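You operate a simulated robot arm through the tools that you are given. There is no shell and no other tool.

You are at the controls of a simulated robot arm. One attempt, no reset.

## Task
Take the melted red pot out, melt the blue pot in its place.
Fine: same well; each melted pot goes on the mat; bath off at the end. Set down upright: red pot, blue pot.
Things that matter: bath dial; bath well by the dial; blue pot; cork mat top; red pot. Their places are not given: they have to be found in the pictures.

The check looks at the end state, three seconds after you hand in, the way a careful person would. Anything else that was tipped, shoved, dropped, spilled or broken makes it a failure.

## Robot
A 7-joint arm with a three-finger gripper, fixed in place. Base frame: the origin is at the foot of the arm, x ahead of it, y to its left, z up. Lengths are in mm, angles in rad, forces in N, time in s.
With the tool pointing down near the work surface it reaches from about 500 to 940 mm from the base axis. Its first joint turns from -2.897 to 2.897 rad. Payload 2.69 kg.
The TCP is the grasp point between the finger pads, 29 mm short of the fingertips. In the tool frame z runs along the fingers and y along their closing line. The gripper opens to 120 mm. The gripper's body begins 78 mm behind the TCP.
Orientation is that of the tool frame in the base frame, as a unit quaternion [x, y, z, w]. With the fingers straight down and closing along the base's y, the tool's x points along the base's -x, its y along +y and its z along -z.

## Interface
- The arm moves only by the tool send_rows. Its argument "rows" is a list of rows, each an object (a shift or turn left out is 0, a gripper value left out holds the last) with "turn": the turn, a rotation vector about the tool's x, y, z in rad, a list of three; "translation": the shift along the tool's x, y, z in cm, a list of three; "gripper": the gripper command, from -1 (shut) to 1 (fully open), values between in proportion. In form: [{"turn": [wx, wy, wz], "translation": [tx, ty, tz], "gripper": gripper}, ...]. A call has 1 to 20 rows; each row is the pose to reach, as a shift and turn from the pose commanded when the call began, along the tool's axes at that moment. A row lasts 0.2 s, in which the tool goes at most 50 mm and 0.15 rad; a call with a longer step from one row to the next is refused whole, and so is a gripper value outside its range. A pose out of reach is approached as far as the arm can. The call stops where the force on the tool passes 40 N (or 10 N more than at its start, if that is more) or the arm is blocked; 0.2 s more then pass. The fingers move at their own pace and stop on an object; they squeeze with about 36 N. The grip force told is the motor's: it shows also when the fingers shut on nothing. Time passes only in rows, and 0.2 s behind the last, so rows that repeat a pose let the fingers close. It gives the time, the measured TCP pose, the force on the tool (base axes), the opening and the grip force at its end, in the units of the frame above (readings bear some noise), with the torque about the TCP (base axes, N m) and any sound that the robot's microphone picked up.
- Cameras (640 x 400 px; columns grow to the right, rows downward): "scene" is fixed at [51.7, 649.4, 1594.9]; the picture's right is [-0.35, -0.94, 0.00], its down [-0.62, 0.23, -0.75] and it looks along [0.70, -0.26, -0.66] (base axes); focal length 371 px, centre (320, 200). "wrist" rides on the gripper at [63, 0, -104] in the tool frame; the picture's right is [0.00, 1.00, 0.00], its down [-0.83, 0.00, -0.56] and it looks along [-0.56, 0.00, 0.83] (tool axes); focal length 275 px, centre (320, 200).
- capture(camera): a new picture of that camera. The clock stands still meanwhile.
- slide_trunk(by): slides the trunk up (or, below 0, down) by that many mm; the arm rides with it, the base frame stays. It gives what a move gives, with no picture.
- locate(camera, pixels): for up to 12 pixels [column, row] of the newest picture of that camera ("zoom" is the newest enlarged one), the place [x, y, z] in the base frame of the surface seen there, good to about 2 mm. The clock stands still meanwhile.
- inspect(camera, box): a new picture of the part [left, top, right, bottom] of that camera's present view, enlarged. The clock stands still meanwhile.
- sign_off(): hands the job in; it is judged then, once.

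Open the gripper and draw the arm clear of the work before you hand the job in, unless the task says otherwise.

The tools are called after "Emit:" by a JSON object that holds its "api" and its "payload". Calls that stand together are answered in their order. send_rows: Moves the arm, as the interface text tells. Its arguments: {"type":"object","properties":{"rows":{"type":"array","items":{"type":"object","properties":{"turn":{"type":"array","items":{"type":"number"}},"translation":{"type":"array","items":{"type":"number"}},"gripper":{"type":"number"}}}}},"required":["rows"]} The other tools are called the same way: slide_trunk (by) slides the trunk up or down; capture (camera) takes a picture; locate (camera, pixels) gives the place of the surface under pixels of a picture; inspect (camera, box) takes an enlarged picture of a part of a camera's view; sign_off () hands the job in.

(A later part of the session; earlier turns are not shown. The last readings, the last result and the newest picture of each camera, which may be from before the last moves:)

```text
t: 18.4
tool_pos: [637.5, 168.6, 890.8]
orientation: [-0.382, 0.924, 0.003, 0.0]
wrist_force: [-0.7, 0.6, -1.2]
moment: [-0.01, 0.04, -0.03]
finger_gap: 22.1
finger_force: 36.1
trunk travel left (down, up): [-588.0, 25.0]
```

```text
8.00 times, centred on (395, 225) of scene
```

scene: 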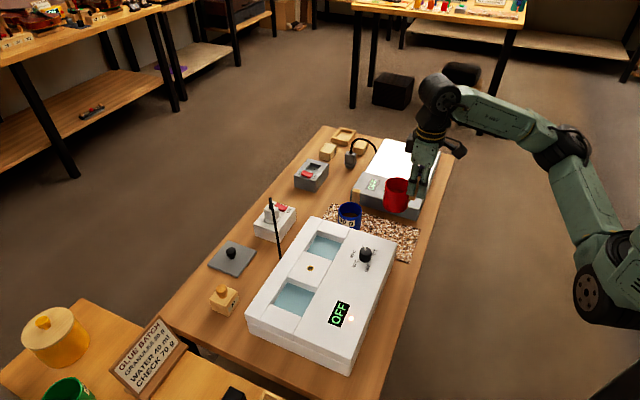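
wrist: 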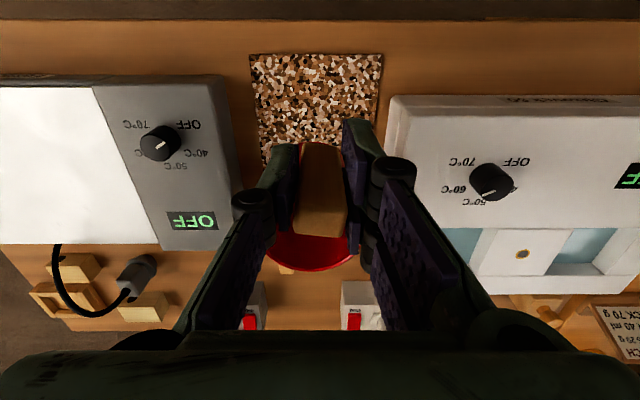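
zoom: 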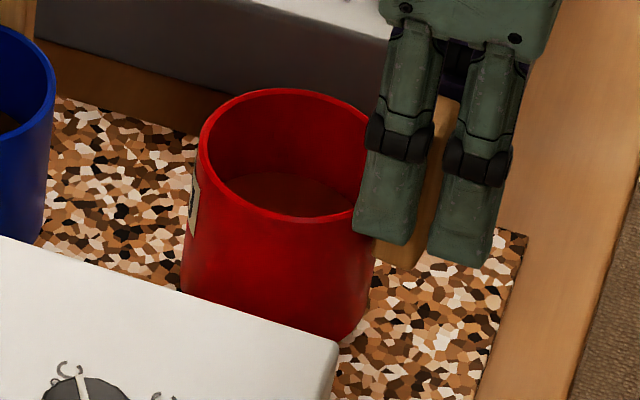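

I measure the red rim height against the blue one (≈867) to judge the remaining gap.

Emit:
{"api": "locate", "payload": {"camera": "zoom", "pixels": [[283, 92], [205, 140], [240, 108], [320, 98], [285, 195], [5, 30], [40, 60], [15, 27]]}}

Emit:
{"api": "send_rows", "payload": {"rows": [{"translation": [0, 0, 0.1]}, {"translation": [0, 0, 0.2]}, {"translation": [0, 0, 0.2]}]}}

```text
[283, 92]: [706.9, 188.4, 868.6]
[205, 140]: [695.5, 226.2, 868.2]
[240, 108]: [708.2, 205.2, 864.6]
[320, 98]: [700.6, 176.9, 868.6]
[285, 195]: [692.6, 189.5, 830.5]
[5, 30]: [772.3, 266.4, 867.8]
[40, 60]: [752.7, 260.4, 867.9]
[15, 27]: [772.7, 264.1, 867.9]
```

```text
t: 19.2
tool_pos: [636.5, 169.0, 890.6]
orientation: [-0.382, 0.924, 0.003, 0.002]
wrist_force: [1.5, -2.8, 11.5]
moment: [0.13, -0.35, -0.08]
finger_gap: 21.5
finger_force: 36.8
trunk travel left (down, up): [-588.0, 25.0]
```

Contact: 11.5 N upward at TCP z≈890.6. I back off 1.5 mm to relieve the load, then open the fingers partially.

Emit:
{"api": "send_rows", "payload": {"rows": [{"translation": [0, 0, -0.15]}, {"translation": [0, 0, -0.15]}]}}

```text
t: 19.8
tool_pos: [637.3, 168.4, 890.2]
orientation: [-0.382, 0.924, 0.003, 0.0]
wrist_force: [2.0, -1.0, 6.1]
moment: [0.14, -0.41, -0.15]
finger_gap: 21.6
finger_force: 35.7
trunk travel left (down, up): [-588.0, 25.0]
```

Still a slight 6 N load; I relieve 0.5 mm more and open gently to about 45 mm.

Emit:
{"api": "send_rows", "payload": {"rows": [{"translation": [0, 0, -0.05]}, {"translation": [0, 0, -0.05], "gripper": -0.5}, {"translation": [0, 0, -0.05], "gripper": -0.4}, {"translation": [0, 0, -0.05], "gripper": -0.25}, {"translation": [0, 0, -0.05], "gripper": -0.25}]}}

Emit:
{"api": "inspect", "payload": {"camera": "scene", "box": [365, 200, 425, 250]}}

Emit:
{"api": "capture", "payload": {"camera": "wrist"}}

```text
t: 21.0
tool_pos: [637.0, 168.1, 891.2]
orientation: [-0.381, 0.924, 0.002, 0.0]
wrist_force: [0.0, 0.3, 0.0]
moment: [0.01, -0.01, 0.0]
finger_gap: 45.0
finger_force: 0.0
trunk travel left (down, up): [-588.0, 25.0]
```

```text
8.00 times, centred on (395, 225) of scene
```

zoom: 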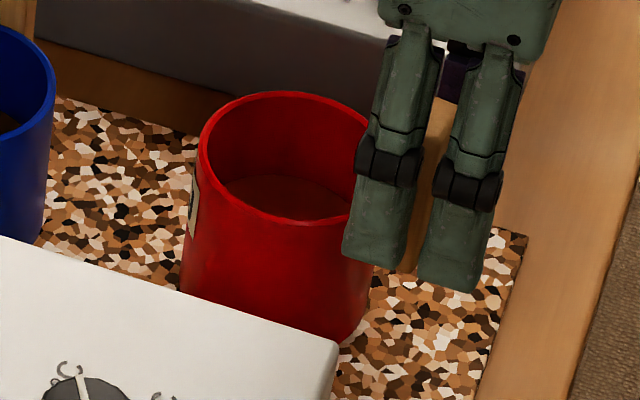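

```text
taken
```

wrist: 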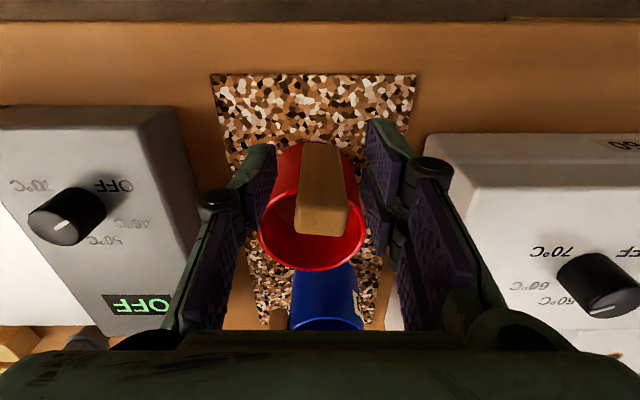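

The red pot stands upright on the mat and the fingers are clear of the handle. I rise straight up.

Emit:
{"api": "send_rows", "payload": {"rows": [{"translation": [0, 0, -2]}, {"translation": [0, 0, -5]}, {"translation": [0, 0, -9]}, {"translation": [0, 0, -13], "gripper": 0.0}, {"translation": [0, 0, -13], "gripper": 0.0}]}}

Emit:
{"api": "capture", "payload": {"camera": "wrist"}}

Emit:
{"api": "capture", "payload": {"camera": "scene"}}

```text
t: 22.2
tool_pos: [638.1, 166.2, 1020.2]
orientation: [-0.382, 0.924, 0.003, 0.0]
wrist_force: [0.0, 0.1, -0.4]
moment: [-0.01, 0.0, 0.0]
finger_gap: 60.0
finger_force: 0.0
trunk travel left (down, up): [-588.0, 25.0]
```

```text
taken
```

wrist: 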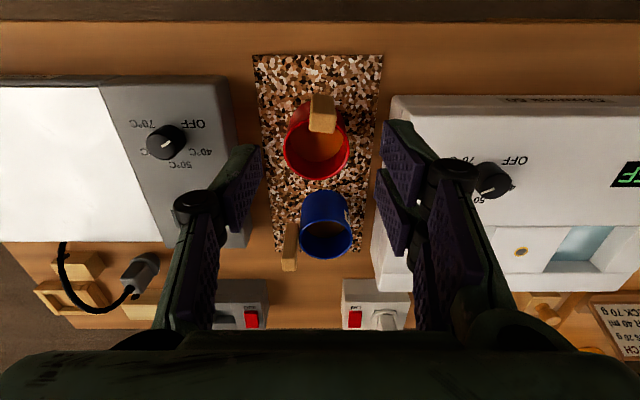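

```text
taken
```

scene: 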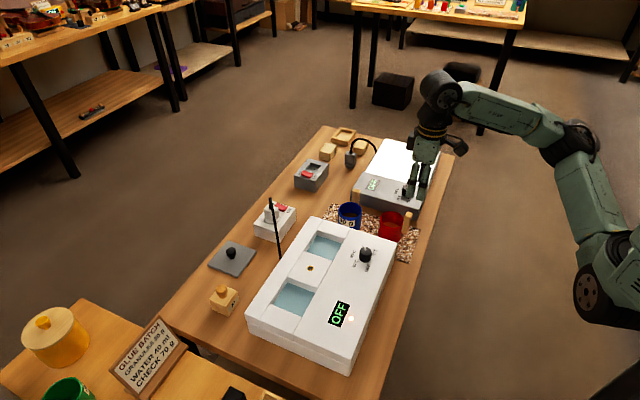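

Red is on the mat (px 317,140). Now the blue pot's handle (px 289,245) points toward the plate, so I yaw the tool by +90° about its z and move above that handle.

Emit:
{"api": "send_rows", "payload": {"rows": [{"translation": [-1.4, -0.3, 0], "turn": [0, 0, 0.13]}, {"translation": [-2.8, -0.6, 0], "turn": [0, 0, 0.26]}, {"translation": [-4.2, -0.9, 0], "turn": [0, 0, 0.39]}, {"translation": [-5.6, -1.1, 0], "turn": [0, 0, 0.52]}, {"translation": [-7.0, -1.3, 0], "turn": [0, 0, 0.65]}, {"translation": [-8.5, -1.6, 0], "turn": [0, 0, 0.78]}, {"translation": [-10, -1.9, 0], "turn": [0, 0, 0.91]}, {"translation": [-11.5, -2.1, 0], "turn": [0, 0, 1.04]}, {"translation": [-13, -2.3, 0], "turn": [0, 0, 1.17]}, {"translation": [-14.5, -2.6, 0], "turn": [0, 0, 1.3]}, {"translation": [-16, -2.9, 0], "turn": [0, 0, 1.44]}, {"translation": [-17.2, -3.2, 0], "turn": [0, 0, 1.571]}, {"translation": [-17.2, -3.2, 0], "turn": [0, 0, 1.571]}]}}

Emit:
{"api": "capture", "payload": {"camera": "wrist"}}

Emit:
{"api": "inspect", "payload": {"camera": "wrist", "box": [230, 60, 410, 240]}}

```text
t: 25.0
tool_pos: [782.6, 267.0, 1022.3]
orientation: [0.384, 0.923, 0.001, -0.001]
wrist_force: [-0.5, -0.1, 0.0]
moment: [0.0, 0.03, -0.01]
finger_gap: 60.2
finger_force: 0.0
trunk travel left (down, up): [-588.0, 25.0]
```

```text
taken
```

wrist: 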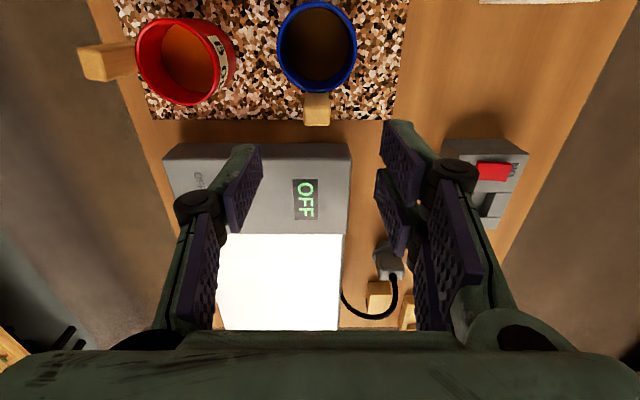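

```text
2.22 times, centred on (320, 150) of wrist
```

zoom: 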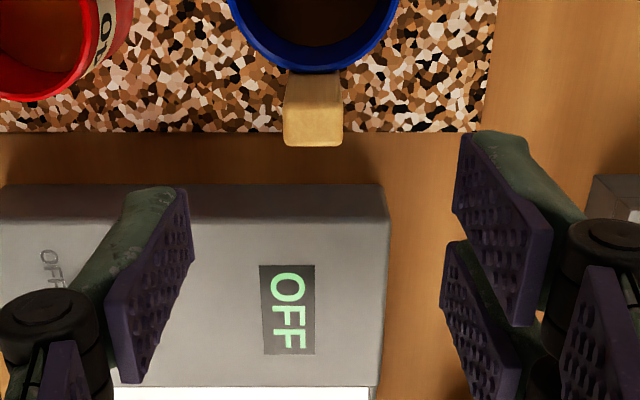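

Now the view is aligned with the blue pot; its glue is dark (solid) versus amber in the red. I measure the blue handle and rim.

Emit:
{"api": "locate", "payload": {"camera": "zoom", "pixels": [[292, 108], [340, 108], [290, 138], [338, 138], [292, 122], [338, 122], [290, 80], [338, 80]]}}

Emit:
{"api": "locate", "payload": {"camera": "wrist", "pixels": [[280, 45], [354, 45], [317, 4], [317, 88], [290, 75], [345, 75], [317, 50], [180, 60], [300, 20], [330, 20]]}}

```text
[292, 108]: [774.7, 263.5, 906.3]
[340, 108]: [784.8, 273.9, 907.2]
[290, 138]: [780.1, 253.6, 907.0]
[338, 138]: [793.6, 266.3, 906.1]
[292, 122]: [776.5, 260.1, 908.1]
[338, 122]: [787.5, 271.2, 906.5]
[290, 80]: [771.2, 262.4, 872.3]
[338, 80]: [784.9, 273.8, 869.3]
```

```text
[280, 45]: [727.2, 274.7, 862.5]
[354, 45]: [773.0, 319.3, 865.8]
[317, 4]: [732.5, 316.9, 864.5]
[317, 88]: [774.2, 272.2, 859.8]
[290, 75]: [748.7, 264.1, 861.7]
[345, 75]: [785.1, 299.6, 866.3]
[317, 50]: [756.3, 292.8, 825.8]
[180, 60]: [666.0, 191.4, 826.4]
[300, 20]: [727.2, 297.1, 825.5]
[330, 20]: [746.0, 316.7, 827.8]
```

Handle centre is about (783,265), top z 907. I align (tool x −4.4 mm, y −1.7 mm) and descend to z≈892.

Emit:
{"api": "send_rows", "payload": {"rows": [{"translation": [-0.44, -0.17, 2]}, {"translation": [-0.44, -0.17, 5]}, {"translation": [-0.44, -0.17, 7.5]}, {"translation": [-0.44, -0.17, 7.5]}]}}

Emit:
{"api": "capture", "payload": {"camera": "wrist"}}

```text
t: 26.0
tool_pos: [784.6, 263.1, 946.7]
orientation: [0.384, 0.923, 0.002, -0.002]
wrist_force: [0.6, -1.3, 0.6]
moment: [-0.03, 0.0, -0.01]
finger_gap: 60.1
finger_force: 0.0
trunk travel left (down, up): [-588.0, 25.0]
```

```text
taken
```

wrist: 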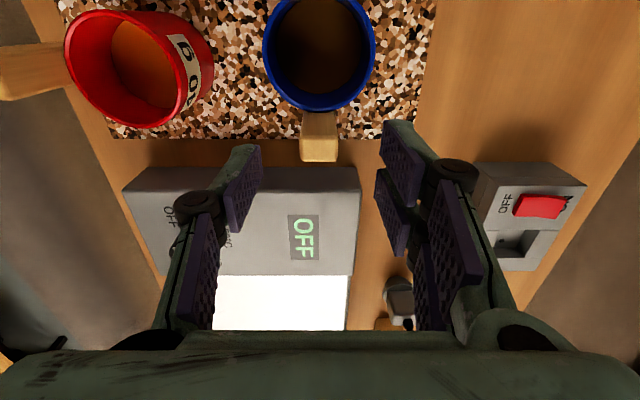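

The handle (px 319,140) is centred between the fingers. I descend the remaining 55 mm to z≈892.

Emit:
{"api": "send_rows", "payload": {"rows": [{"translation": [0, 0, 2]}, {"translation": [0, 0, 4]}, {"translation": [0, 0, 5.4]}, {"translation": [0, 0, 5.4]}]}}

Emit:
{"api": "capture", "payload": {"camera": "wrist"}}

```text
t: 27.0
tool_pos: [783.1, 263.4, 890.6]
orientation: [0.384, 0.923, 0.002, -0.002]
wrist_force: [0.6, 0.4, 0.0]
moment: [0.0, -0.01, -0.02]
finger_gap: 60.2
finger_force: 0.1
trunk travel left (down, up): [-588.0, 25.0]
```

```text
taken
```

wrist: 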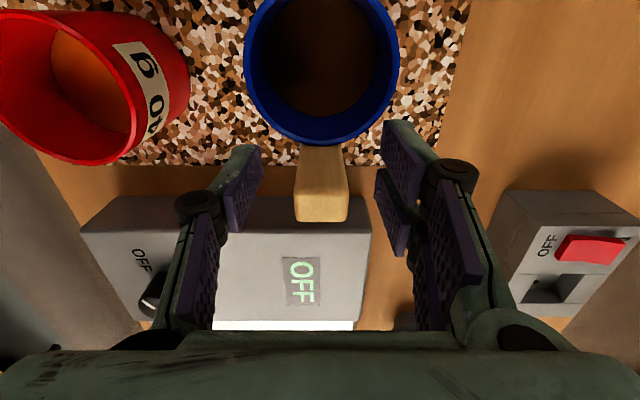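

Emit:
{"api": "send_rows", "payload": {"rows": [{"gripper": -1}, {"gripper": -1}, {"gripper": -1}, {"gripper": -1}, {"gripper": -1}]}}

```text
t: 28.2
tool_pos: [782.9, 262.3, 893.2]
orientation: [0.384, 0.924, 0.002, -0.001]
wrist_force: [-1.2, -5.8, 12.1]
moment: [-0.02, 0.15, 0.03]
finger_gap: 21.6
finger_force: 35.3
trunk travel left (down, up): [-588.0, 25.0]
```

Gripped (21.6 mm, 35 N). I lift the blue pot gently, 120 mm up, and look.

Emit:
{"api": "send_rows", "payload": {"rows": [{"translation": [0, 0, -0.5]}, {"translation": [0, 0, -1.5]}, {"translation": [0, 0, -3.0]}, {"translation": [0, 0, -5.0]}, {"translation": [0, 0, -7.0]}, {"translation": [0, 0, -9.0]}, {"translation": [0, 0, -11.0]}, {"translation": [0, 0, -12.0]}, {"translation": [0, 0, -12.0]}]}}

Emit:
{"api": "capture", "payload": {"camera": "wrist"}}

Emit:
{"api": "capture", "payload": {"camera": "scene"}}

```text
t: 30.2
tool_pos: [783.2, 262.6, 1012.6]
orientation: [0.384, 0.923, 0.001, -0.002]
wrist_force: [-0.5, 0.2, -0.9]
moment: [-0.02, -0.02, -0.01]
finger_gap: 21.0
finger_force: 36.2
trunk travel left (down, up): [-588.0, 25.0]
```

```text
taken
```

wrist: 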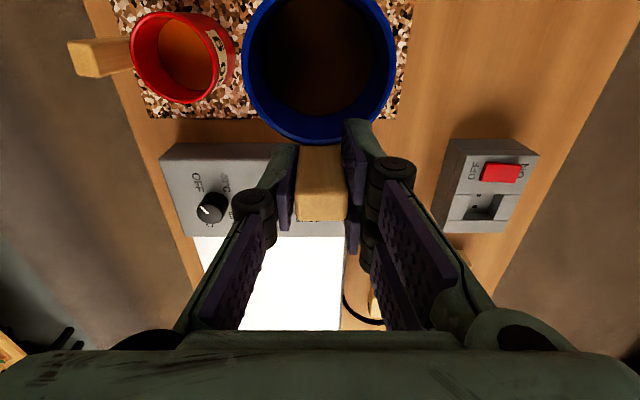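

```text
taken
```

scene: 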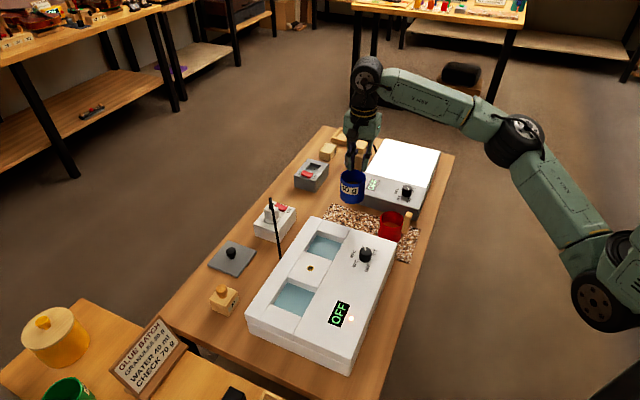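

The blue pot is up. I measure its rim relative to the TCP and the now-empty well's edges in the scene zoom.

Emit:
{"api": "locate", "payload": {"camera": "wrist", "pixels": [[246, 65], [394, 65], [250, 100], [388, 100], [320, 142], [285, 132], [345, 135], [321, 165], [320, 205]]}}

Emit:
{"api": "inspect", "payload": {"camera": "scene", "box": [285, 210, 365, 280]}}

```text
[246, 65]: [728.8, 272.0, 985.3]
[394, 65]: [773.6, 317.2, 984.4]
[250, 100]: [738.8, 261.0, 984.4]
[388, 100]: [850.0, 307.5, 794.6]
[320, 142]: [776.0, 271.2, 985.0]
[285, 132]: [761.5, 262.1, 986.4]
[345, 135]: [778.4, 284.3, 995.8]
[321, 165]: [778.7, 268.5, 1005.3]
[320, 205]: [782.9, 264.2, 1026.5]
```

```text
5.71 times, centred on (325, 245) of scene
```

zoom: 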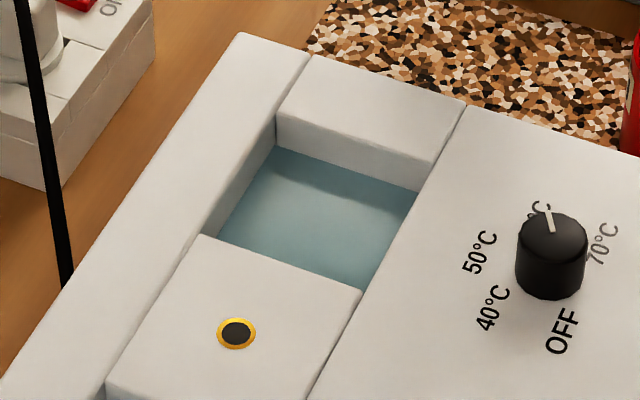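

I locate the well's four top corners and floor.

Emit:
{"api": "locate", "payload": {"camera": "zoom", "pixels": [[277, 112], [434, 160], [200, 232], [358, 292], [240, 60], [355, 130], [280, 262], [415, 190], [330, 215], [290, 175], [395, 225], [345, 75]]}}

```text
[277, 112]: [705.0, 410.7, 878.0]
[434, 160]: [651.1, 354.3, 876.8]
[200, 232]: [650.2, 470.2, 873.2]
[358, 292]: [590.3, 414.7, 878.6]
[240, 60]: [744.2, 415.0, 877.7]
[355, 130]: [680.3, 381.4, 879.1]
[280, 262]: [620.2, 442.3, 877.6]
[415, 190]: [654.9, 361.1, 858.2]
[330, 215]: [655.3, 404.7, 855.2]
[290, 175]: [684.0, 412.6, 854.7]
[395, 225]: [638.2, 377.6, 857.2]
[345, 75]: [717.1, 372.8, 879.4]
```

Well spans u 710–790, v 125–209 (centre about u 749, v 165). I carry the pot 160 mm toward the well (tool x +16.0, y +0.85) at height.

Emit:
{"api": "send_rows", "payload": {"rows": [{"translation": [0.7, 0.05, 0]}, {"translation": [2.0, 0.1, 0]}, {"translation": [3.5, 0.2, 0]}, {"translation": [5.0, 0.3, 0]}, {"translation": [6.5, 0.4, 0]}, {"translation": [8.0, 0.5, 0]}, {"translation": [9.5, 0.6, 0]}, {"translation": [11.0, 0.7, 0]}, {"translation": [12.5, 0.75, 0]}, {"translation": [14.0, 0.8, 0]}, {"translation": [15.2, 0.85, 0]}, {"translation": [16.0, 0.85, 0]}, {"translation": [16.0, 0.85, 0]}]}}

Emit:
{"api": "capture", "payload": {"camera": "wrist"}}

Emit:
{"api": "inspect", "payload": {"camera": "scene", "box": [265, 180, 385, 285]}}

```text
t: 33.0
tool_pos: [677.6, 381.3, 1014.6]
orientation: [0.383, 0.924, 0.002, -0.002]
wrist_force: [-0.8, 0.1, -1.3]
moment: [-0.05, -0.03, 0.0]
finger_gap: 21.4
finger_force: 36.3
trunk travel left (down, up): [-588.0, 25.0]
```

```text
taken
```

wrist: 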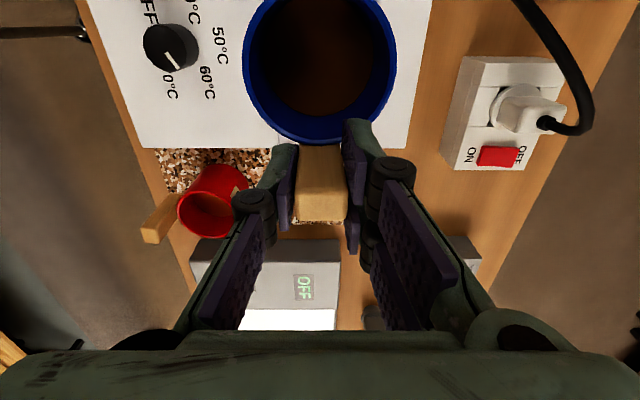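

```text
3.81 times, centred on (325, 232) of scene
```

zoom: 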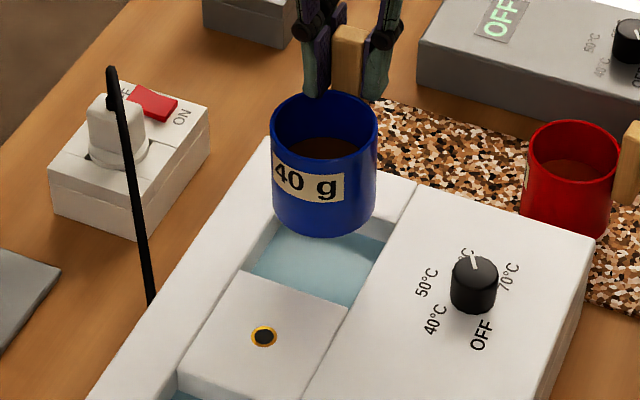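

Position matches the goal. I verify the rim centre before lowering.

Emit:
{"api": "locate", "payload": {"camera": "wrist", "pixels": [[246, 65], [394, 65], [320, 142], [250, 90], [391, 90]]}}

Emit:
{"api": "locate", "payload": {"camera": "zoom", "pixels": [[324, 92], [273, 125], [376, 130], [325, 158], [300, 220], [350, 225]]}}

```text
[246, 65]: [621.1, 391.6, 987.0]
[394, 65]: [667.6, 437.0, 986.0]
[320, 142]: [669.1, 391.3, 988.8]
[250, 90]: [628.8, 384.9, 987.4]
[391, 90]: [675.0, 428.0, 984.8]
```

```text
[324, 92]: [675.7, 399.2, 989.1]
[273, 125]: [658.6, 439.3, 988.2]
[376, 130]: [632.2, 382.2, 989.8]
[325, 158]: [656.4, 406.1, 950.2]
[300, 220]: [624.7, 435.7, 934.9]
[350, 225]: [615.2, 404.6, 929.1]
```

Pot centre ≈ (u 748.6, v 164), well aligned. I lower to TCP z≈948.

Emit:
{"api": "send_rows", "payload": {"rows": [{"translation": [0, 0, 1.0]}, {"translation": [0, 0, 2.2]}, {"translation": [0, 0, 3.4]}, {"translation": [0, 0, 4.4]}, {"translation": [0, 0, 5.2]}, {"translation": [0, 0, 6.0]}, {"translation": [0, 0, 6.6]}, {"translation": [0, 0, 6.6]}]}}

Emit:
{"api": "inspect", "payload": {"camera": "scene", "box": [265, 180, 385, 285]}}

```text
t: 34.8
tool_pos: [675.9, 381.8, 946.8]
orientation: [0.384, 0.923, 0.002, -0.002]
wrist_force: [-0.9, -0.3, -0.5]
moment: [-0.03, -0.04, 0.02]
finger_gap: 21.6
finger_force: 36.1
trunk travel left (down, up): [-588.0, 25.0]
```

```text
3.81 times, centred on (325, 232) of scene
```

zoom: 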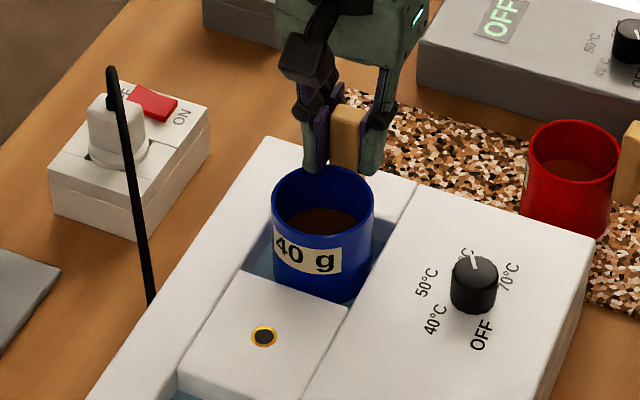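

It is entering the well cleanly. I creep down in 1 mm rows.

Emit:
{"api": "send_rows", "payload": {"rows": [{"translation": [0, 0, 0.1]}, {"translation": [0, 0, 0.2]}, {"translation": [0, 0, 0.3]}, {"translation": [0, 0, 0.3]}]}}

```text
t: 35.8
tool_pos: [676.4, 381.5, 943.8]
orientation: [0.383, 0.924, 0.003, -0.002]
wrist_force: [0.2, 0.3, -1.2]
moment: [-0.03, -0.02, 0.04]
finger_gap: 21.3
finger_force: 35.8
trunk travel left (down, up): [-588.0, 25.0]
```

Emit:
{"api": "send_rows", "payload": {"rows": [{"translation": [0, 0, 0.1]}, {"translation": [0, 0, 0.15]}, {"translation": [0, 0, 0.15]}]}}

```text
t: 36.6
tool_pos: [676.9, 381.3, 943.2]
orientation: [0.383, 0.924, 0.003, -0.002]
wrist_force: [2.0, 0.0, 4.5]
moment: [0.23, -0.11, -0.02]
finger_gap: 21.4
finger_force: 36.2
trunk travel left (down, up): [-588.0, 25.0]
```

Light contact (4.5 N) at z≈943. I release, opening to about 45 mm, and rise.

Emit:
{"api": "send_rows", "payload": {"rows": [{"translation": [0, 0, -0.05]}, {"translation": [0, 0, -0.05], "gripper": -0.5}, {"translation": [0, 0, -0.05], "gripper": -0.4}, {"translation": [0, 0, -0.05], "gripper": -0.25}, {"translation": [0, 0, -0.05], "gripper": -0.25}]}}

Emit:
{"api": "inspect", "payload": {"camera": "scene", "box": [265, 180, 385, 285]}}

Emit:
{"api": "inspect", "payload": {"camera": "scene", "box": [310, 240, 390, 340]}}

Emit:
{"api": "capture", "payload": {"camera": "wrist"}}

```text
t: 37.8
tool_pos: [677.3, 381.7, 941.7]
orientation: [0.383, 0.924, 0.002, -0.003]
wrist_force: [-0.7, -1.2, 2.4]
moment: [0.09, 0.0, -0.03]
finger_gap: 45.0
finger_force: 0.0
trunk travel left (down, up): [-588.0, 25.0]
```

```text
3.81 times, centred on (325, 232) of scene
```

zoom: 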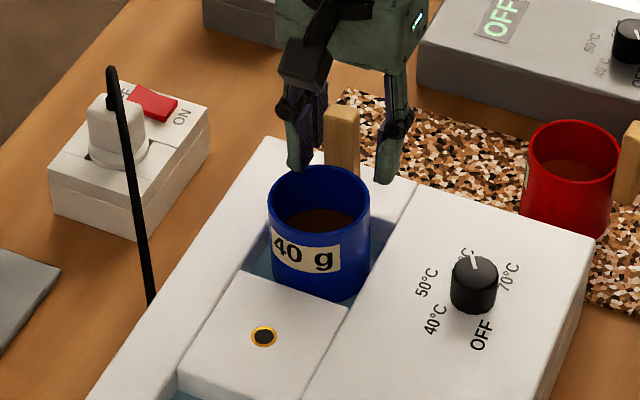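

```text
4.00 times, centred on (350, 290) of scene
```

zoom: 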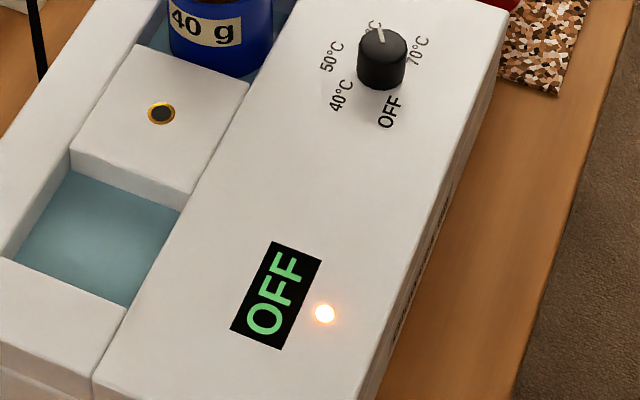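

```text
taken
```

wrist: 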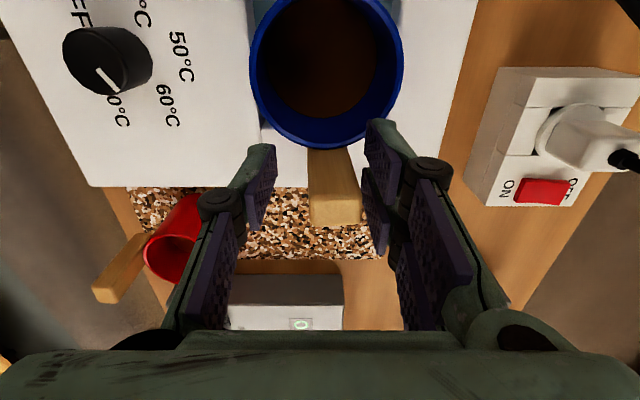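

The handle (px 335,200) is a little nearer the right finger; I open wider first, then rise straight up to 1020.

Emit:
{"api": "send_rows", "payload": {"rows": [{"gripper": 0.1}, {"gripper": 0.1}, {"translation": [0, 0, -1], "gripper": 0.1}, {"translation": [0, 0, -3]}, {"translation": [0, 0, -6]}, {"translation": [0, 0, -9]}, {"translation": [0, 0, -9]}]}}

Emit:
{"api": "capture", "payload": {"camera": "wrist"}}

Emit:
{"api": "inspect", "payload": {"camera": "scene", "box": [265, 180, 385, 285]}}

```text
t: 39.4
tool_pos: [676.1, 383.1, 1032.9]
orientation: [0.384, 0.923, 0.002, -0.002]
wrist_force: [0.8, -0.5, 0.5]
moment: [0.01, -0.01, -0.01]
finger_gap: 65.9
finger_force: 0.0
trunk travel left (down, up): [-588.0, 25.0]
```

```text
taken
```

wrist: 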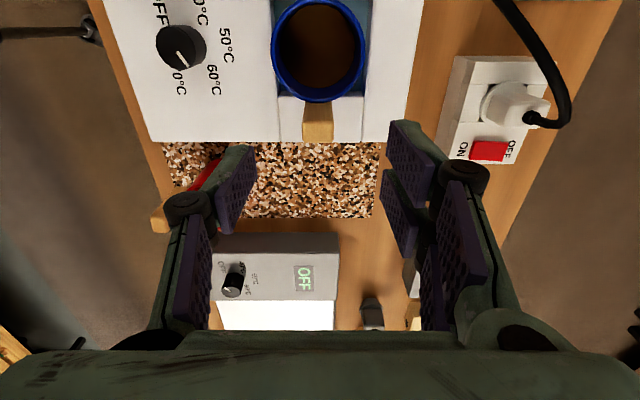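

```text
3.81 times, centred on (325, 232) of scene
```

zoom: 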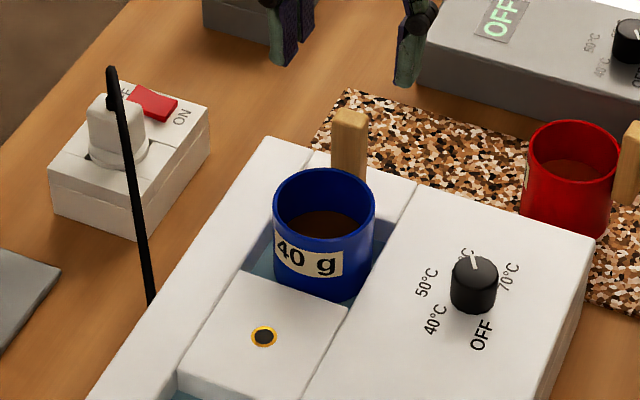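

Blue is seated upright in the well. The bath display still shows OFF, so I go above the dial to study it and let a little time pass.

Emit:
{"api": "send_rows", "payload": {"rows": [{"translation": [1.0, -2.5, 0]}, {"translation": [2.0, -5.5, 0]}, {"translation": [3.2, -8.5, 0]}, {"translation": [4.3, -11.1, 1.0]}, {"translation": [4.3, -11.1, 3.3]}, {"translation": [4.3, -11.1, 3.3]}]}}

Emit:
{"api": "capture", "payload": {"camera": "wrist"}}

Emit:
{"api": "inspect", "payload": {"camera": "wrist", "box": [250, 50, 390, 190]}}

Emit:
{"api": "inspect", "payload": {"camera": "scene", "box": [280, 210, 400, 340]}}

```text
t: 40.8
tool_pos: [567.4, 334.6, 998.6]
orientation: [0.384, 0.923, 0.001, -0.002]
wrist_force: [-0.7, 0.3, 0.6]
moment: [-0.01, 0.02, 0.0]
finger_gap: 66.2
finger_force: 0.1
trunk travel left (down, up): [-588.0, 25.0]
```

```text
taken
```

wrist: 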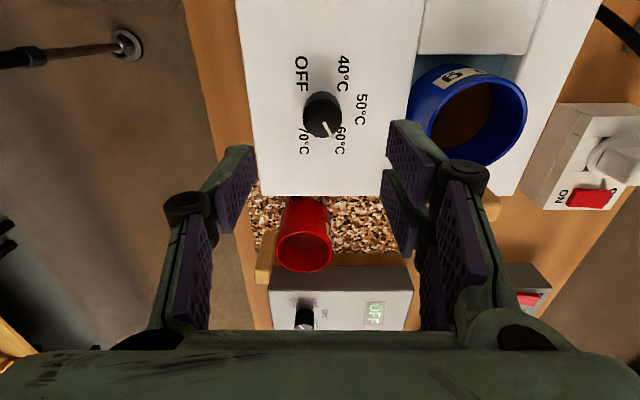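

```text
2.86 times, centred on (320, 120) of wrist
```

zoom: 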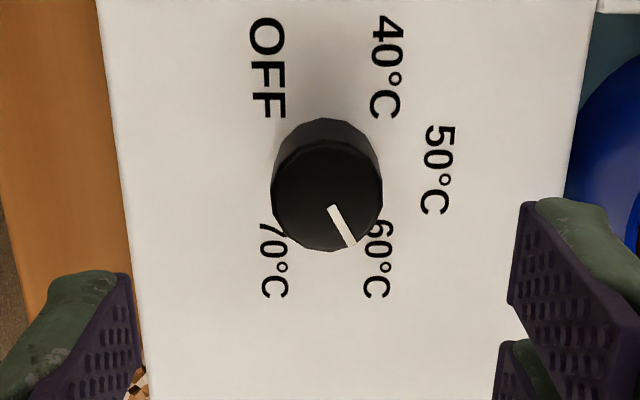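

```text
3.08 times, centred on (340, 275) of scene
```

zoom: 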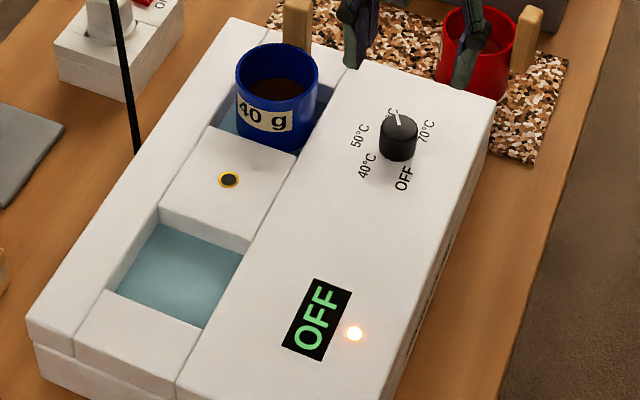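

The pointer is clearly at 60°C while the display says OFF. I wait a few seconds here to see whether anything changes by itself.

Emit:
{"api": "send_rows", "payload": {"rows": [{}, {}, {}, {}, {}, {}, {}, {}, {}, {}, {}, {}, {}, {}, {}, {}, {}, {}, {}, {}]}}

Emit:
{"api": "capture", "payload": {"camera": "wrist"}}

Emit:
{"api": "inspect", "payload": {"camera": "scene", "box": [280, 210, 400, 340]}}

```text
t: 45.0
tool_pos: [567.2, 334.1, 999.4]
orientation: [0.384, 0.923, 0.001, -0.001]
wrist_force: [0.0, -0.5, 0.2]
moment: [0.01, -0.02, -0.01]
finger_gap: 66.0
finger_force: 0.0
trunk travel left (down, up): [-588.0, 25.0]
```

```text
taken
```

wrist: 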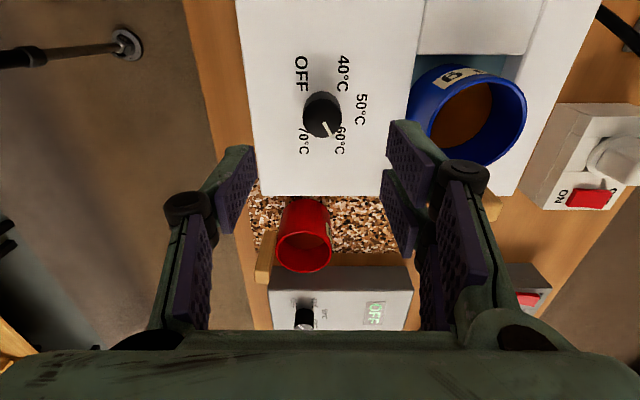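

```text
3.08 times, centred on (340, 275) of scene
```

zoom: 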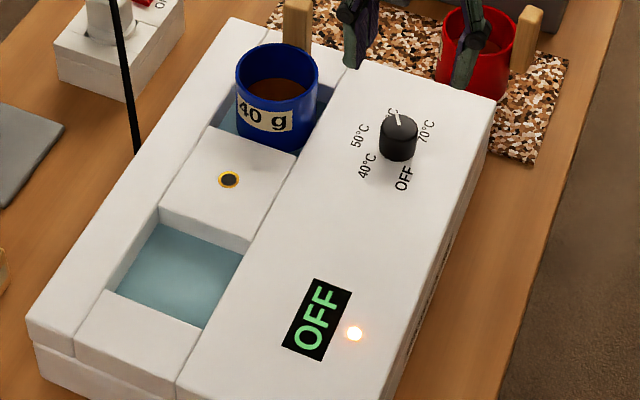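

The blue's glue has become visibly lighter (px 462,115) — the bath is heating. I keep waiting and compare with the red's amber.

Emit:
{"api": "send_rows", "payload": {"rows": [{}, {}, {}, {}, {}, {}, {}, {}, {}, {}, {}, {}, {}, {}, {}, {}, {}, {}, {}, {}]}}

Emit:
{"api": "send_rows", "payload": {"rows": [{}, {}, {}, {}, {}, {}, {}, {}, {}, {}, {}, {}, {}, {}, {}, {}, {}, {}, {}, {}]}}

Emit:
{"api": "inspect", "payload": {"camera": "wrist", "box": [400, 50, 540, 180]}}

Emit:
{"api": "inspect", "payload": {"camera": "scene", "box": [310, 200, 430, 280]}}

```text
t: 49.2
tool_pos: [568.2, 334.4, 999.4]
orientation: [0.383, 0.924, 0.002, -0.002]
wrist_force: [-0.2, 0.1, 0.4]
moment: [-0.01, -0.01, 0.01]
finger_gap: 66.1
finger_force: 0.1
trunk travel left (down, up): [-588.0, 25.0]
```

```text
t: 53.4
tool_pos: [567.5, 334.1, 999.3]
orientation: [0.383, 0.924, 0.002, -0.002]
wrist_force: [-0.7, 0.7, -0.9]
moment: [0.0, 0.02, 0.0]
finger_gap: 65.8
finger_force: 0.1
trunk travel left (down, up): [-588.0, 25.0]
```

```text
3.08 times, centred on (470, 115) of wrist
```

zoom: 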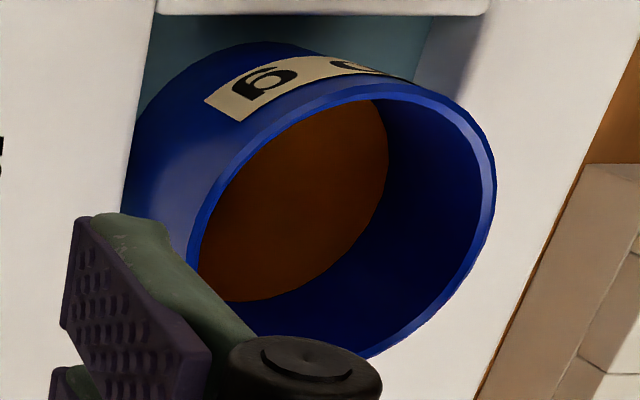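

```text
5.00 times, centred on (370, 240) of scene
```

zoom: 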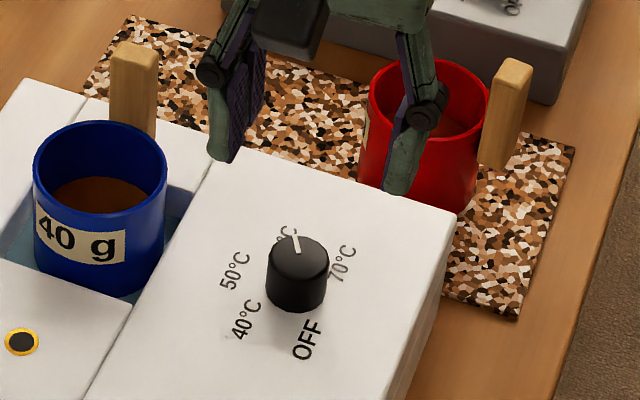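

It keeps lightening. I wait longer and compare again.

Emit:
{"api": "send_rows", "payload": {"rows": [{}, {}, {}, {}, {}, {}, {}, {}, {}, {}, {}, {}, {}, {}, {}, {}, {}, {}, {}, {}]}}

Emit:
{"api": "inspect", "payload": {"camera": "wrist", "box": [400, 50, 540, 180]}}

Emit:
{"api": "send_rows", "payload": {"rows": [{}, {}, {}, {}, {}, {}, {}, {}, {}, {}, {}, {}, {}, {}, {}, {}, {}, {}, {}, {}]}}

Emit:
{"api": "send_rows", "payload": {"rows": [{}, {}, {}, {}, {}, {}, {}, {}, {}, {}, {}, {}, {}, {}, {}, {}, {}, {}, {}, {}]}}

Emit:
{"api": "inspect", "payload": {"camera": "wrist", "box": [400, 50, 540, 180]}}

Emit:
{"api": "inspect", "payload": {"camera": "scene", "box": [310, 200, 430, 280]}}

```text
t: 57.6
tool_pos: [567.5, 334.3, 999.4]
orientation: [0.383, 0.924, 0.002, -0.002]
wrist_force: [1.2, -0.1, 0.0]
moment: [-0.04, 0.03, -0.01]
finger_gap: 66.2
finger_force: 0.1
trunk travel left (down, up): [-588.0, 25.0]
```

```text
3.08 times, centred on (470, 115) of wrist
```

zoom: 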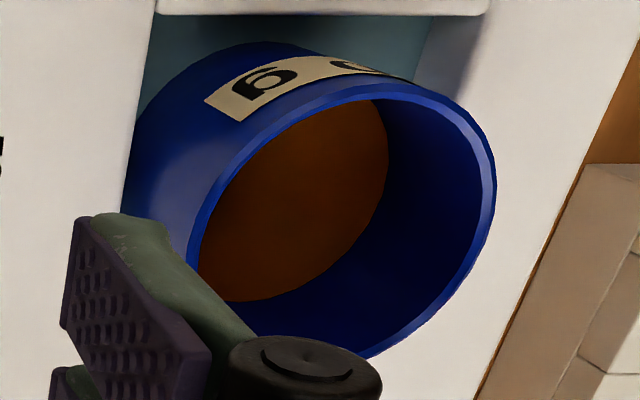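

```text
t: 61.8
tool_pos: [566.4, 334.1, 999.2]
orientation: [0.383, 0.924, 0.002, -0.002]
wrist_force: [-0.2, 0.3, 0.8]
moment: [-0.01, 0.04, -0.02]
finger_gap: 65.9
finger_force: 0.0
trunk travel left (down, up): [-588.0, 25.0]
```

```text
t: 66.0
tool_pos: [568.5, 334.2, 999.5]
orientation: [0.383, 0.924, 0.001, -0.002]
wrist_force: [0.3, -0.1, 0.7]
moment: [0.03, -0.03, -0.01]
finger_gap: 66.1
finger_force: 0.0
trunk travel left (down, up): [-588.0, 25.0]
```

```text
3.08 times, centred on (470, 115) of wrist
```

zoom: 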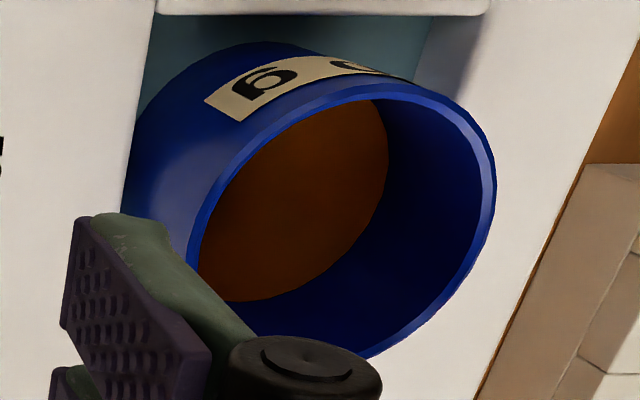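

```text
5.00 times, centred on (370, 240) of scene
```

zoom: 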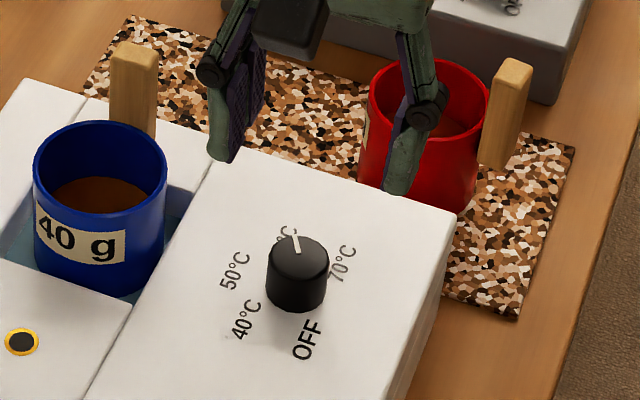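

It looks to have plateaued. I move back to the same viewpoint as at t=39 (above the blue pot) to compare the glue colour, and view the lamp.

Emit:
{"api": "send_rows", "payload": {"rows": [{"translation": [0, 0, -3.3]}, {"translation": [-1.2, 3.0, -3.3]}, {"translation": [-2.4, 6.0, -3.3]}, {"translation": [-3.5, 9.0, -3.3]}, {"translation": [-4.3, 11.1, -3.3]}, {"translation": [-4.3, 11.1, -3.3]}]}}

Emit:
{"api": "capture", "payload": {"camera": "wrist"}}

Emit:
{"api": "inspect", "payload": {"camera": "scene", "box": [300, 190, 430, 340]}}

```text
t: 67.4
tool_pos: [677.2, 381.4, 1034.8]
orientation: [0.383, 0.924, 0.002, -0.002]
wrist_force: [-0.8, -1.1, -0.2]
moment: [-0.02, 0.02, 0.0]
finger_gap: 65.9
finger_force: 0.1
trunk travel left (down, up): [-588.0, 25.0]
```

```text
taken
```

wrist: 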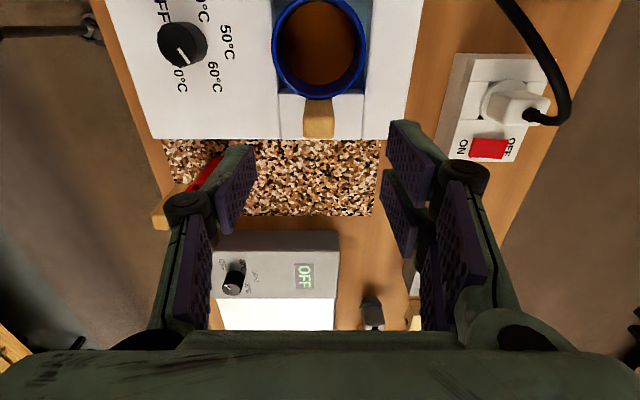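

```text
2.67 times, centred on (365, 265) of scene
```

zoom: 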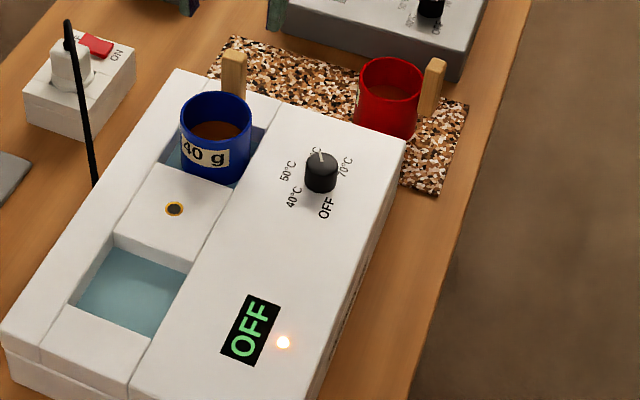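

I compare both contents enlarged.

Emit:
{"api": "inspect", "payload": {"camera": "wrist", "box": [260, 0, 380, 110]}}

Emit:
{"api": "inspect", "payload": {"camera": "scene", "box": [325, 205, 425, 265]}}

```text
3.64 times, centred on (320, 55) of wrist
```

zoom: 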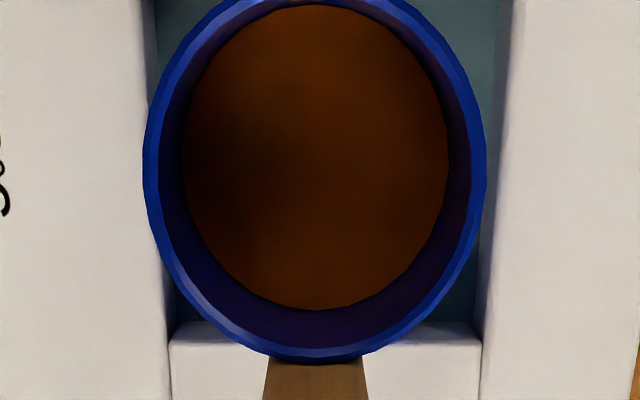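

```text
6.40 times, centred on (375, 235) of scene
```

zoom: 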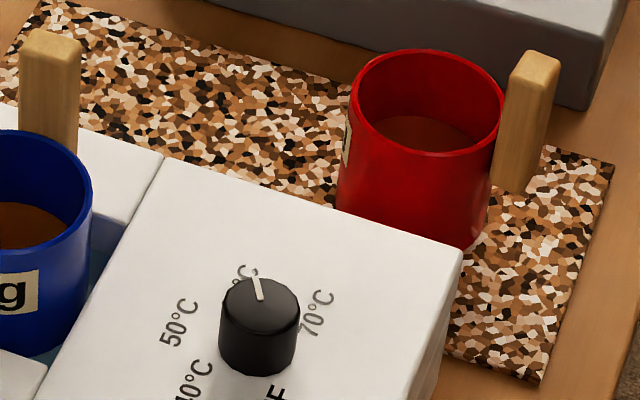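

To be sure it has fully melted, I wait ~16 s more at this view and compare.

Emit:
{"api": "send_rows", "payload": {"rows": [{}, {}, {}, {}, {}, {}, {}, {}, {}, {}, {}, {}, {}, {}, {}, {}, {}, {}, {}, {}]}}

Emit:
{"api": "send_rows", "payload": {"rows": [{}, {}, {}, {}, {}, {}, {}, {}, {}, {}, {}, {}, {}, {}, {}, {}, {}, {}, {}, {}]}}

Emit:
{"api": "send_rows", "payload": {"rows": [{}, {}, {}, {}, {}, {}, {}, {}, {}, {}, {}, {}, {}, {}, {}, {}, {}, {}, {}, {}]}}

Emit:
{"api": "send_rows", "payload": {"rows": [{}, {}, {}, {}, {}, {}, {}, {}, {}, {}, {}, {}, {}, {}, {}, {}, {}, {}, {}, {}]}}

Emit:
{"api": "inspect", "payload": {"camera": "wrist", "box": [260, 0, 380, 110]}}

Emit:
{"api": "capture", "payload": {"camera": "wrist"}}

Emit:
{"api": "inspect", "payload": {"camera": "scene", "box": [300, 190, 430, 340]}}

```text
t: 71.6
tool_pos: [677.2, 380.6, 1034.5]
orientation: [0.383, 0.924, 0.002, -0.002]
wrist_force: [-0.2, 0.3, 0.4]
moment: [0.01, 0.02, -0.04]
finger_gap: 66.0
finger_force: 0.0
trunk travel left (down, up): [-588.0, 25.0]
```

```text
t: 75.8
tool_pos: [677.4, 380.8, 1034.2]
orientation: [0.384, 0.923, 0.001, -0.002]
wrist_force: [0.7, -0.1, 0.0]
moment: [-0.06, 0.0, -0.03]
finger_gap: 66.0
finger_force: 0.0
trunk travel left (down, up): [-588.0, 25.0]
```

```text
t: 80.0
tool_pos: [676.7, 380.7, 1034.4]
orientation: [0.383, 0.924, 0.002, -0.003]
wrist_force: [0.5, -0.3, 0.0]
moment: [0.02, 0.0, 0.02]
finger_gap: 66.0
finger_force: 0.0
trunk travel left (down, up): [-588.0, 25.0]
```

```text
t: 84.2
tool_pos: [676.4, 380.7, 1035.0]
orientation: [0.384, 0.923, 0.002, -0.002]
wrist_force: [0.7, 0.9, 0.1]
moment: [-0.03, 0.01, -0.02]
finger_gap: 65.6
finger_force: 0.1
trunk travel left (down, up): [-588.0, 25.0]
```

```text
3.64 times, centred on (320, 55) of wrist
```

zoom: 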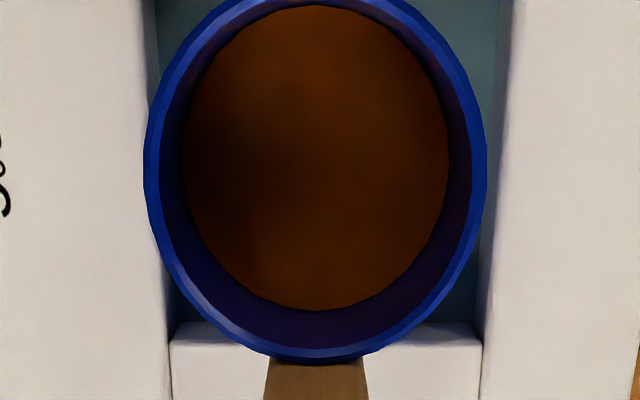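

```text
taken
```

wrist: 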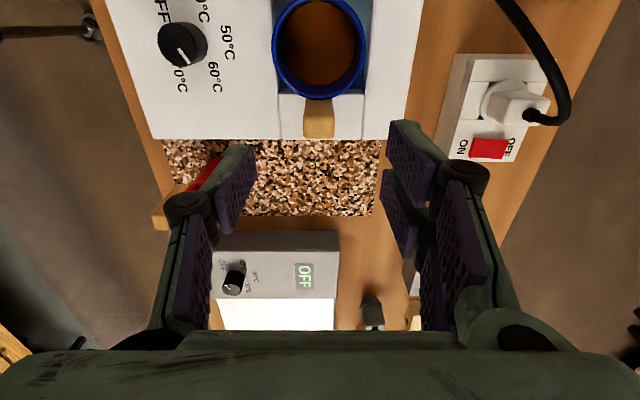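

```text
2.67 times, centred on (365, 265) of scene
```

zoom: 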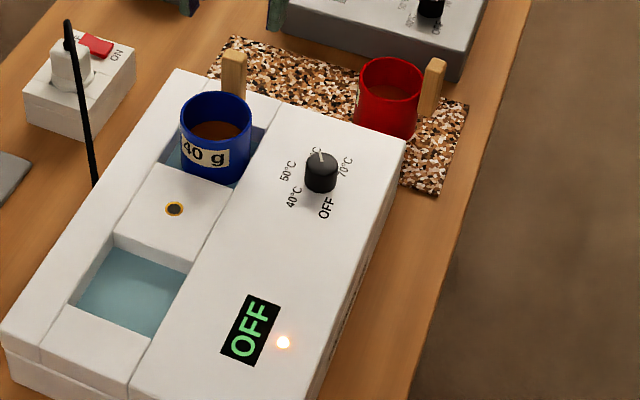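

No change between t=67 and t=84, so the blue glue has finished melting. I measure the handle again to lift the blue pot out.

Emit:
{"api": "inspect", "payload": {"camera": "wrist", "box": [270, 70, 370, 160]}}

Emit:
{"api": "locate", "payload": {"camera": "wrist", "pixels": [[306, 122], [331, 122], [306, 134], [332, 134], [307, 102], [331, 102], [274, 50], [364, 50], [319, 98]]}}

```text
4.44 times, centred on (320, 115) of wrist
```

zoom: 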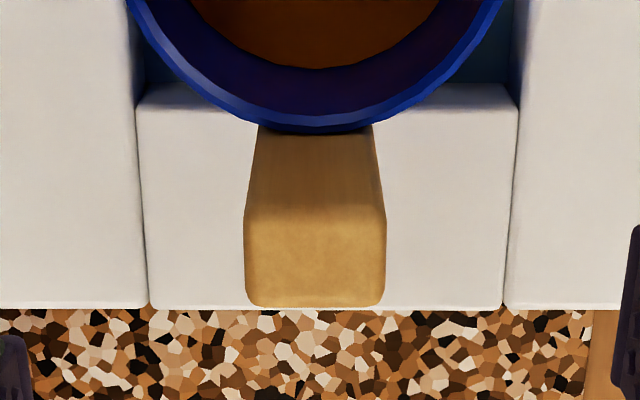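

```text
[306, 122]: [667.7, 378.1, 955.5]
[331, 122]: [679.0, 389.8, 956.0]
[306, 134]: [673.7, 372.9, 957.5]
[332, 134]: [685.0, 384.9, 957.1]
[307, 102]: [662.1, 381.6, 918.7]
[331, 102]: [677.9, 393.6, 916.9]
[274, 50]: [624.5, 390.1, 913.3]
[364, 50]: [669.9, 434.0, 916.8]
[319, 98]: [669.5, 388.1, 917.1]
```

Handle centre u≈748, v≈208.6; the TCP is at u 747.5, v 209. I descend 92 mm to z≈943 with slight offset and close.

Emit:
{"api": "send_rows", "payload": {"rows": [{"translation": [-0.12, 0.05, 3]}, {"translation": [-0.12, 0.05, 6]}, {"translation": [-0.12, 0.05, 8]}, {"translation": [-0.12, 0.05, 9.1]}, {"translation": [-0.12, 0.05, 9.1]}]}}

Emit:
{"api": "capture", "payload": {"camera": "wrist"}}

```text
t: 85.4
tool_pos: [676.6, 382.3, 941.1]
orientation: [0.383, 0.924, 0.002, -0.002]
wrist_force: [-0.3, 0.1, -0.1]
moment: [0.02, 0.01, -0.02]
finger_gap: 66.1
finger_force: 0.1
trunk travel left (down, up): [-588.0, 25.0]
```

```text
taken
```

wrist: 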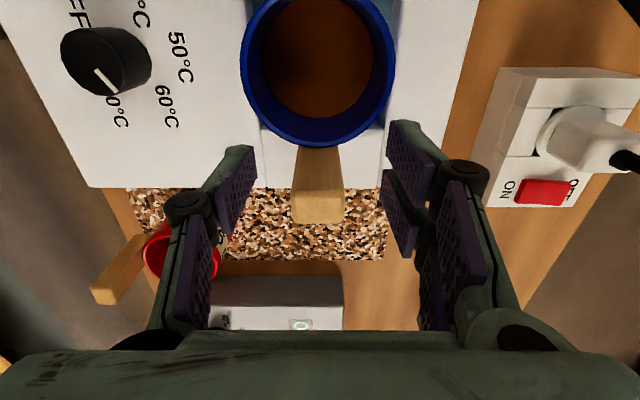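

The handle is between the fingers (px 318,190). Closing and lifting gently.

Emit:
{"api": "send_rows", "payload": {"rows": [{"gripper": -1}, {"gripper": -1}, {"gripper": -1}, {"gripper": -1}, {"gripper": -1}, {"gripper": -1}]}}

Emit:
{"api": "send_rows", "payload": {"rows": [{"translation": [0, 0, -0.4]}, {"translation": [0, 0, -1.0]}, {"translation": [0, 0, -2.0]}, {"translation": [0, 0, -3.2]}, {"translation": [0, 0, -4.4]}, {"translation": [0, 0, -5.6]}, {"translation": [0, 0, -6.6]}, {"translation": [0, 0, -7.2]}, {"translation": [0, 0, -7.2]}]}}

Emit:
{"api": "capture", "payload": {"camera": "wrist"}}

Emit:
{"api": "capture", "payload": {"camera": "scene"}}

```text
t: 86.8
tool_pos: [676.0, 381.5, 942.5]
orientation: [0.383, 0.924, 0.002, -0.002]
wrist_force: [-1.2, -3.9, 10.7]
moment: [0.04, 0.15, 0.07]
finger_gap: 21.5
finger_force: 36.1
trunk travel left (down, up): [-588.0, 25.0]
```

```text
t: 88.8
tool_pos: [678.2, 381.0, 1014.1]
orientation: [0.383, 0.924, 0.002, -0.002]
wrist_force: [-0.5, 0.3, -0.9]
moment: [-0.01, -0.02, -0.03]
finger_gap: 21.4
finger_force: 35.9
trunk travel left (down, up): [-588.0, 25.0]
```

```text
taken
```

wrist: 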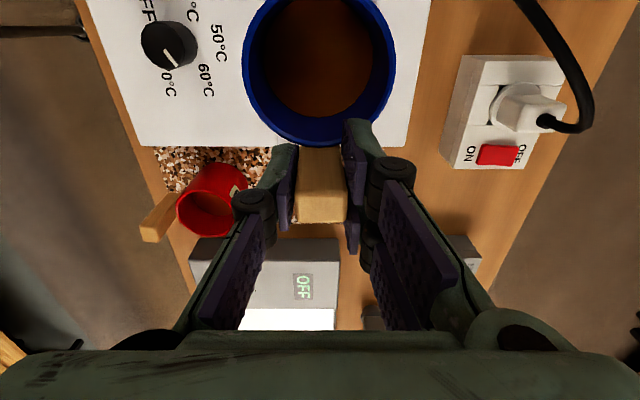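

```text
taken
```

scene: 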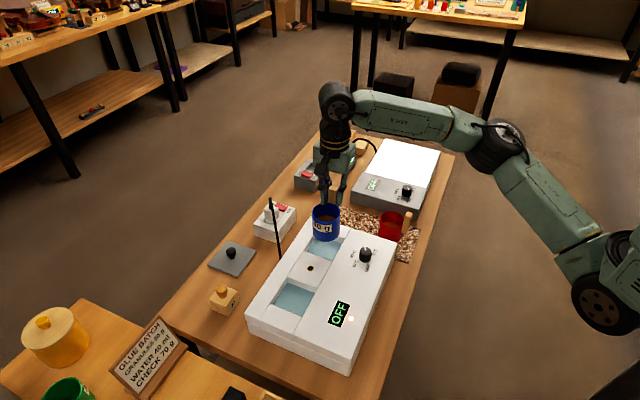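

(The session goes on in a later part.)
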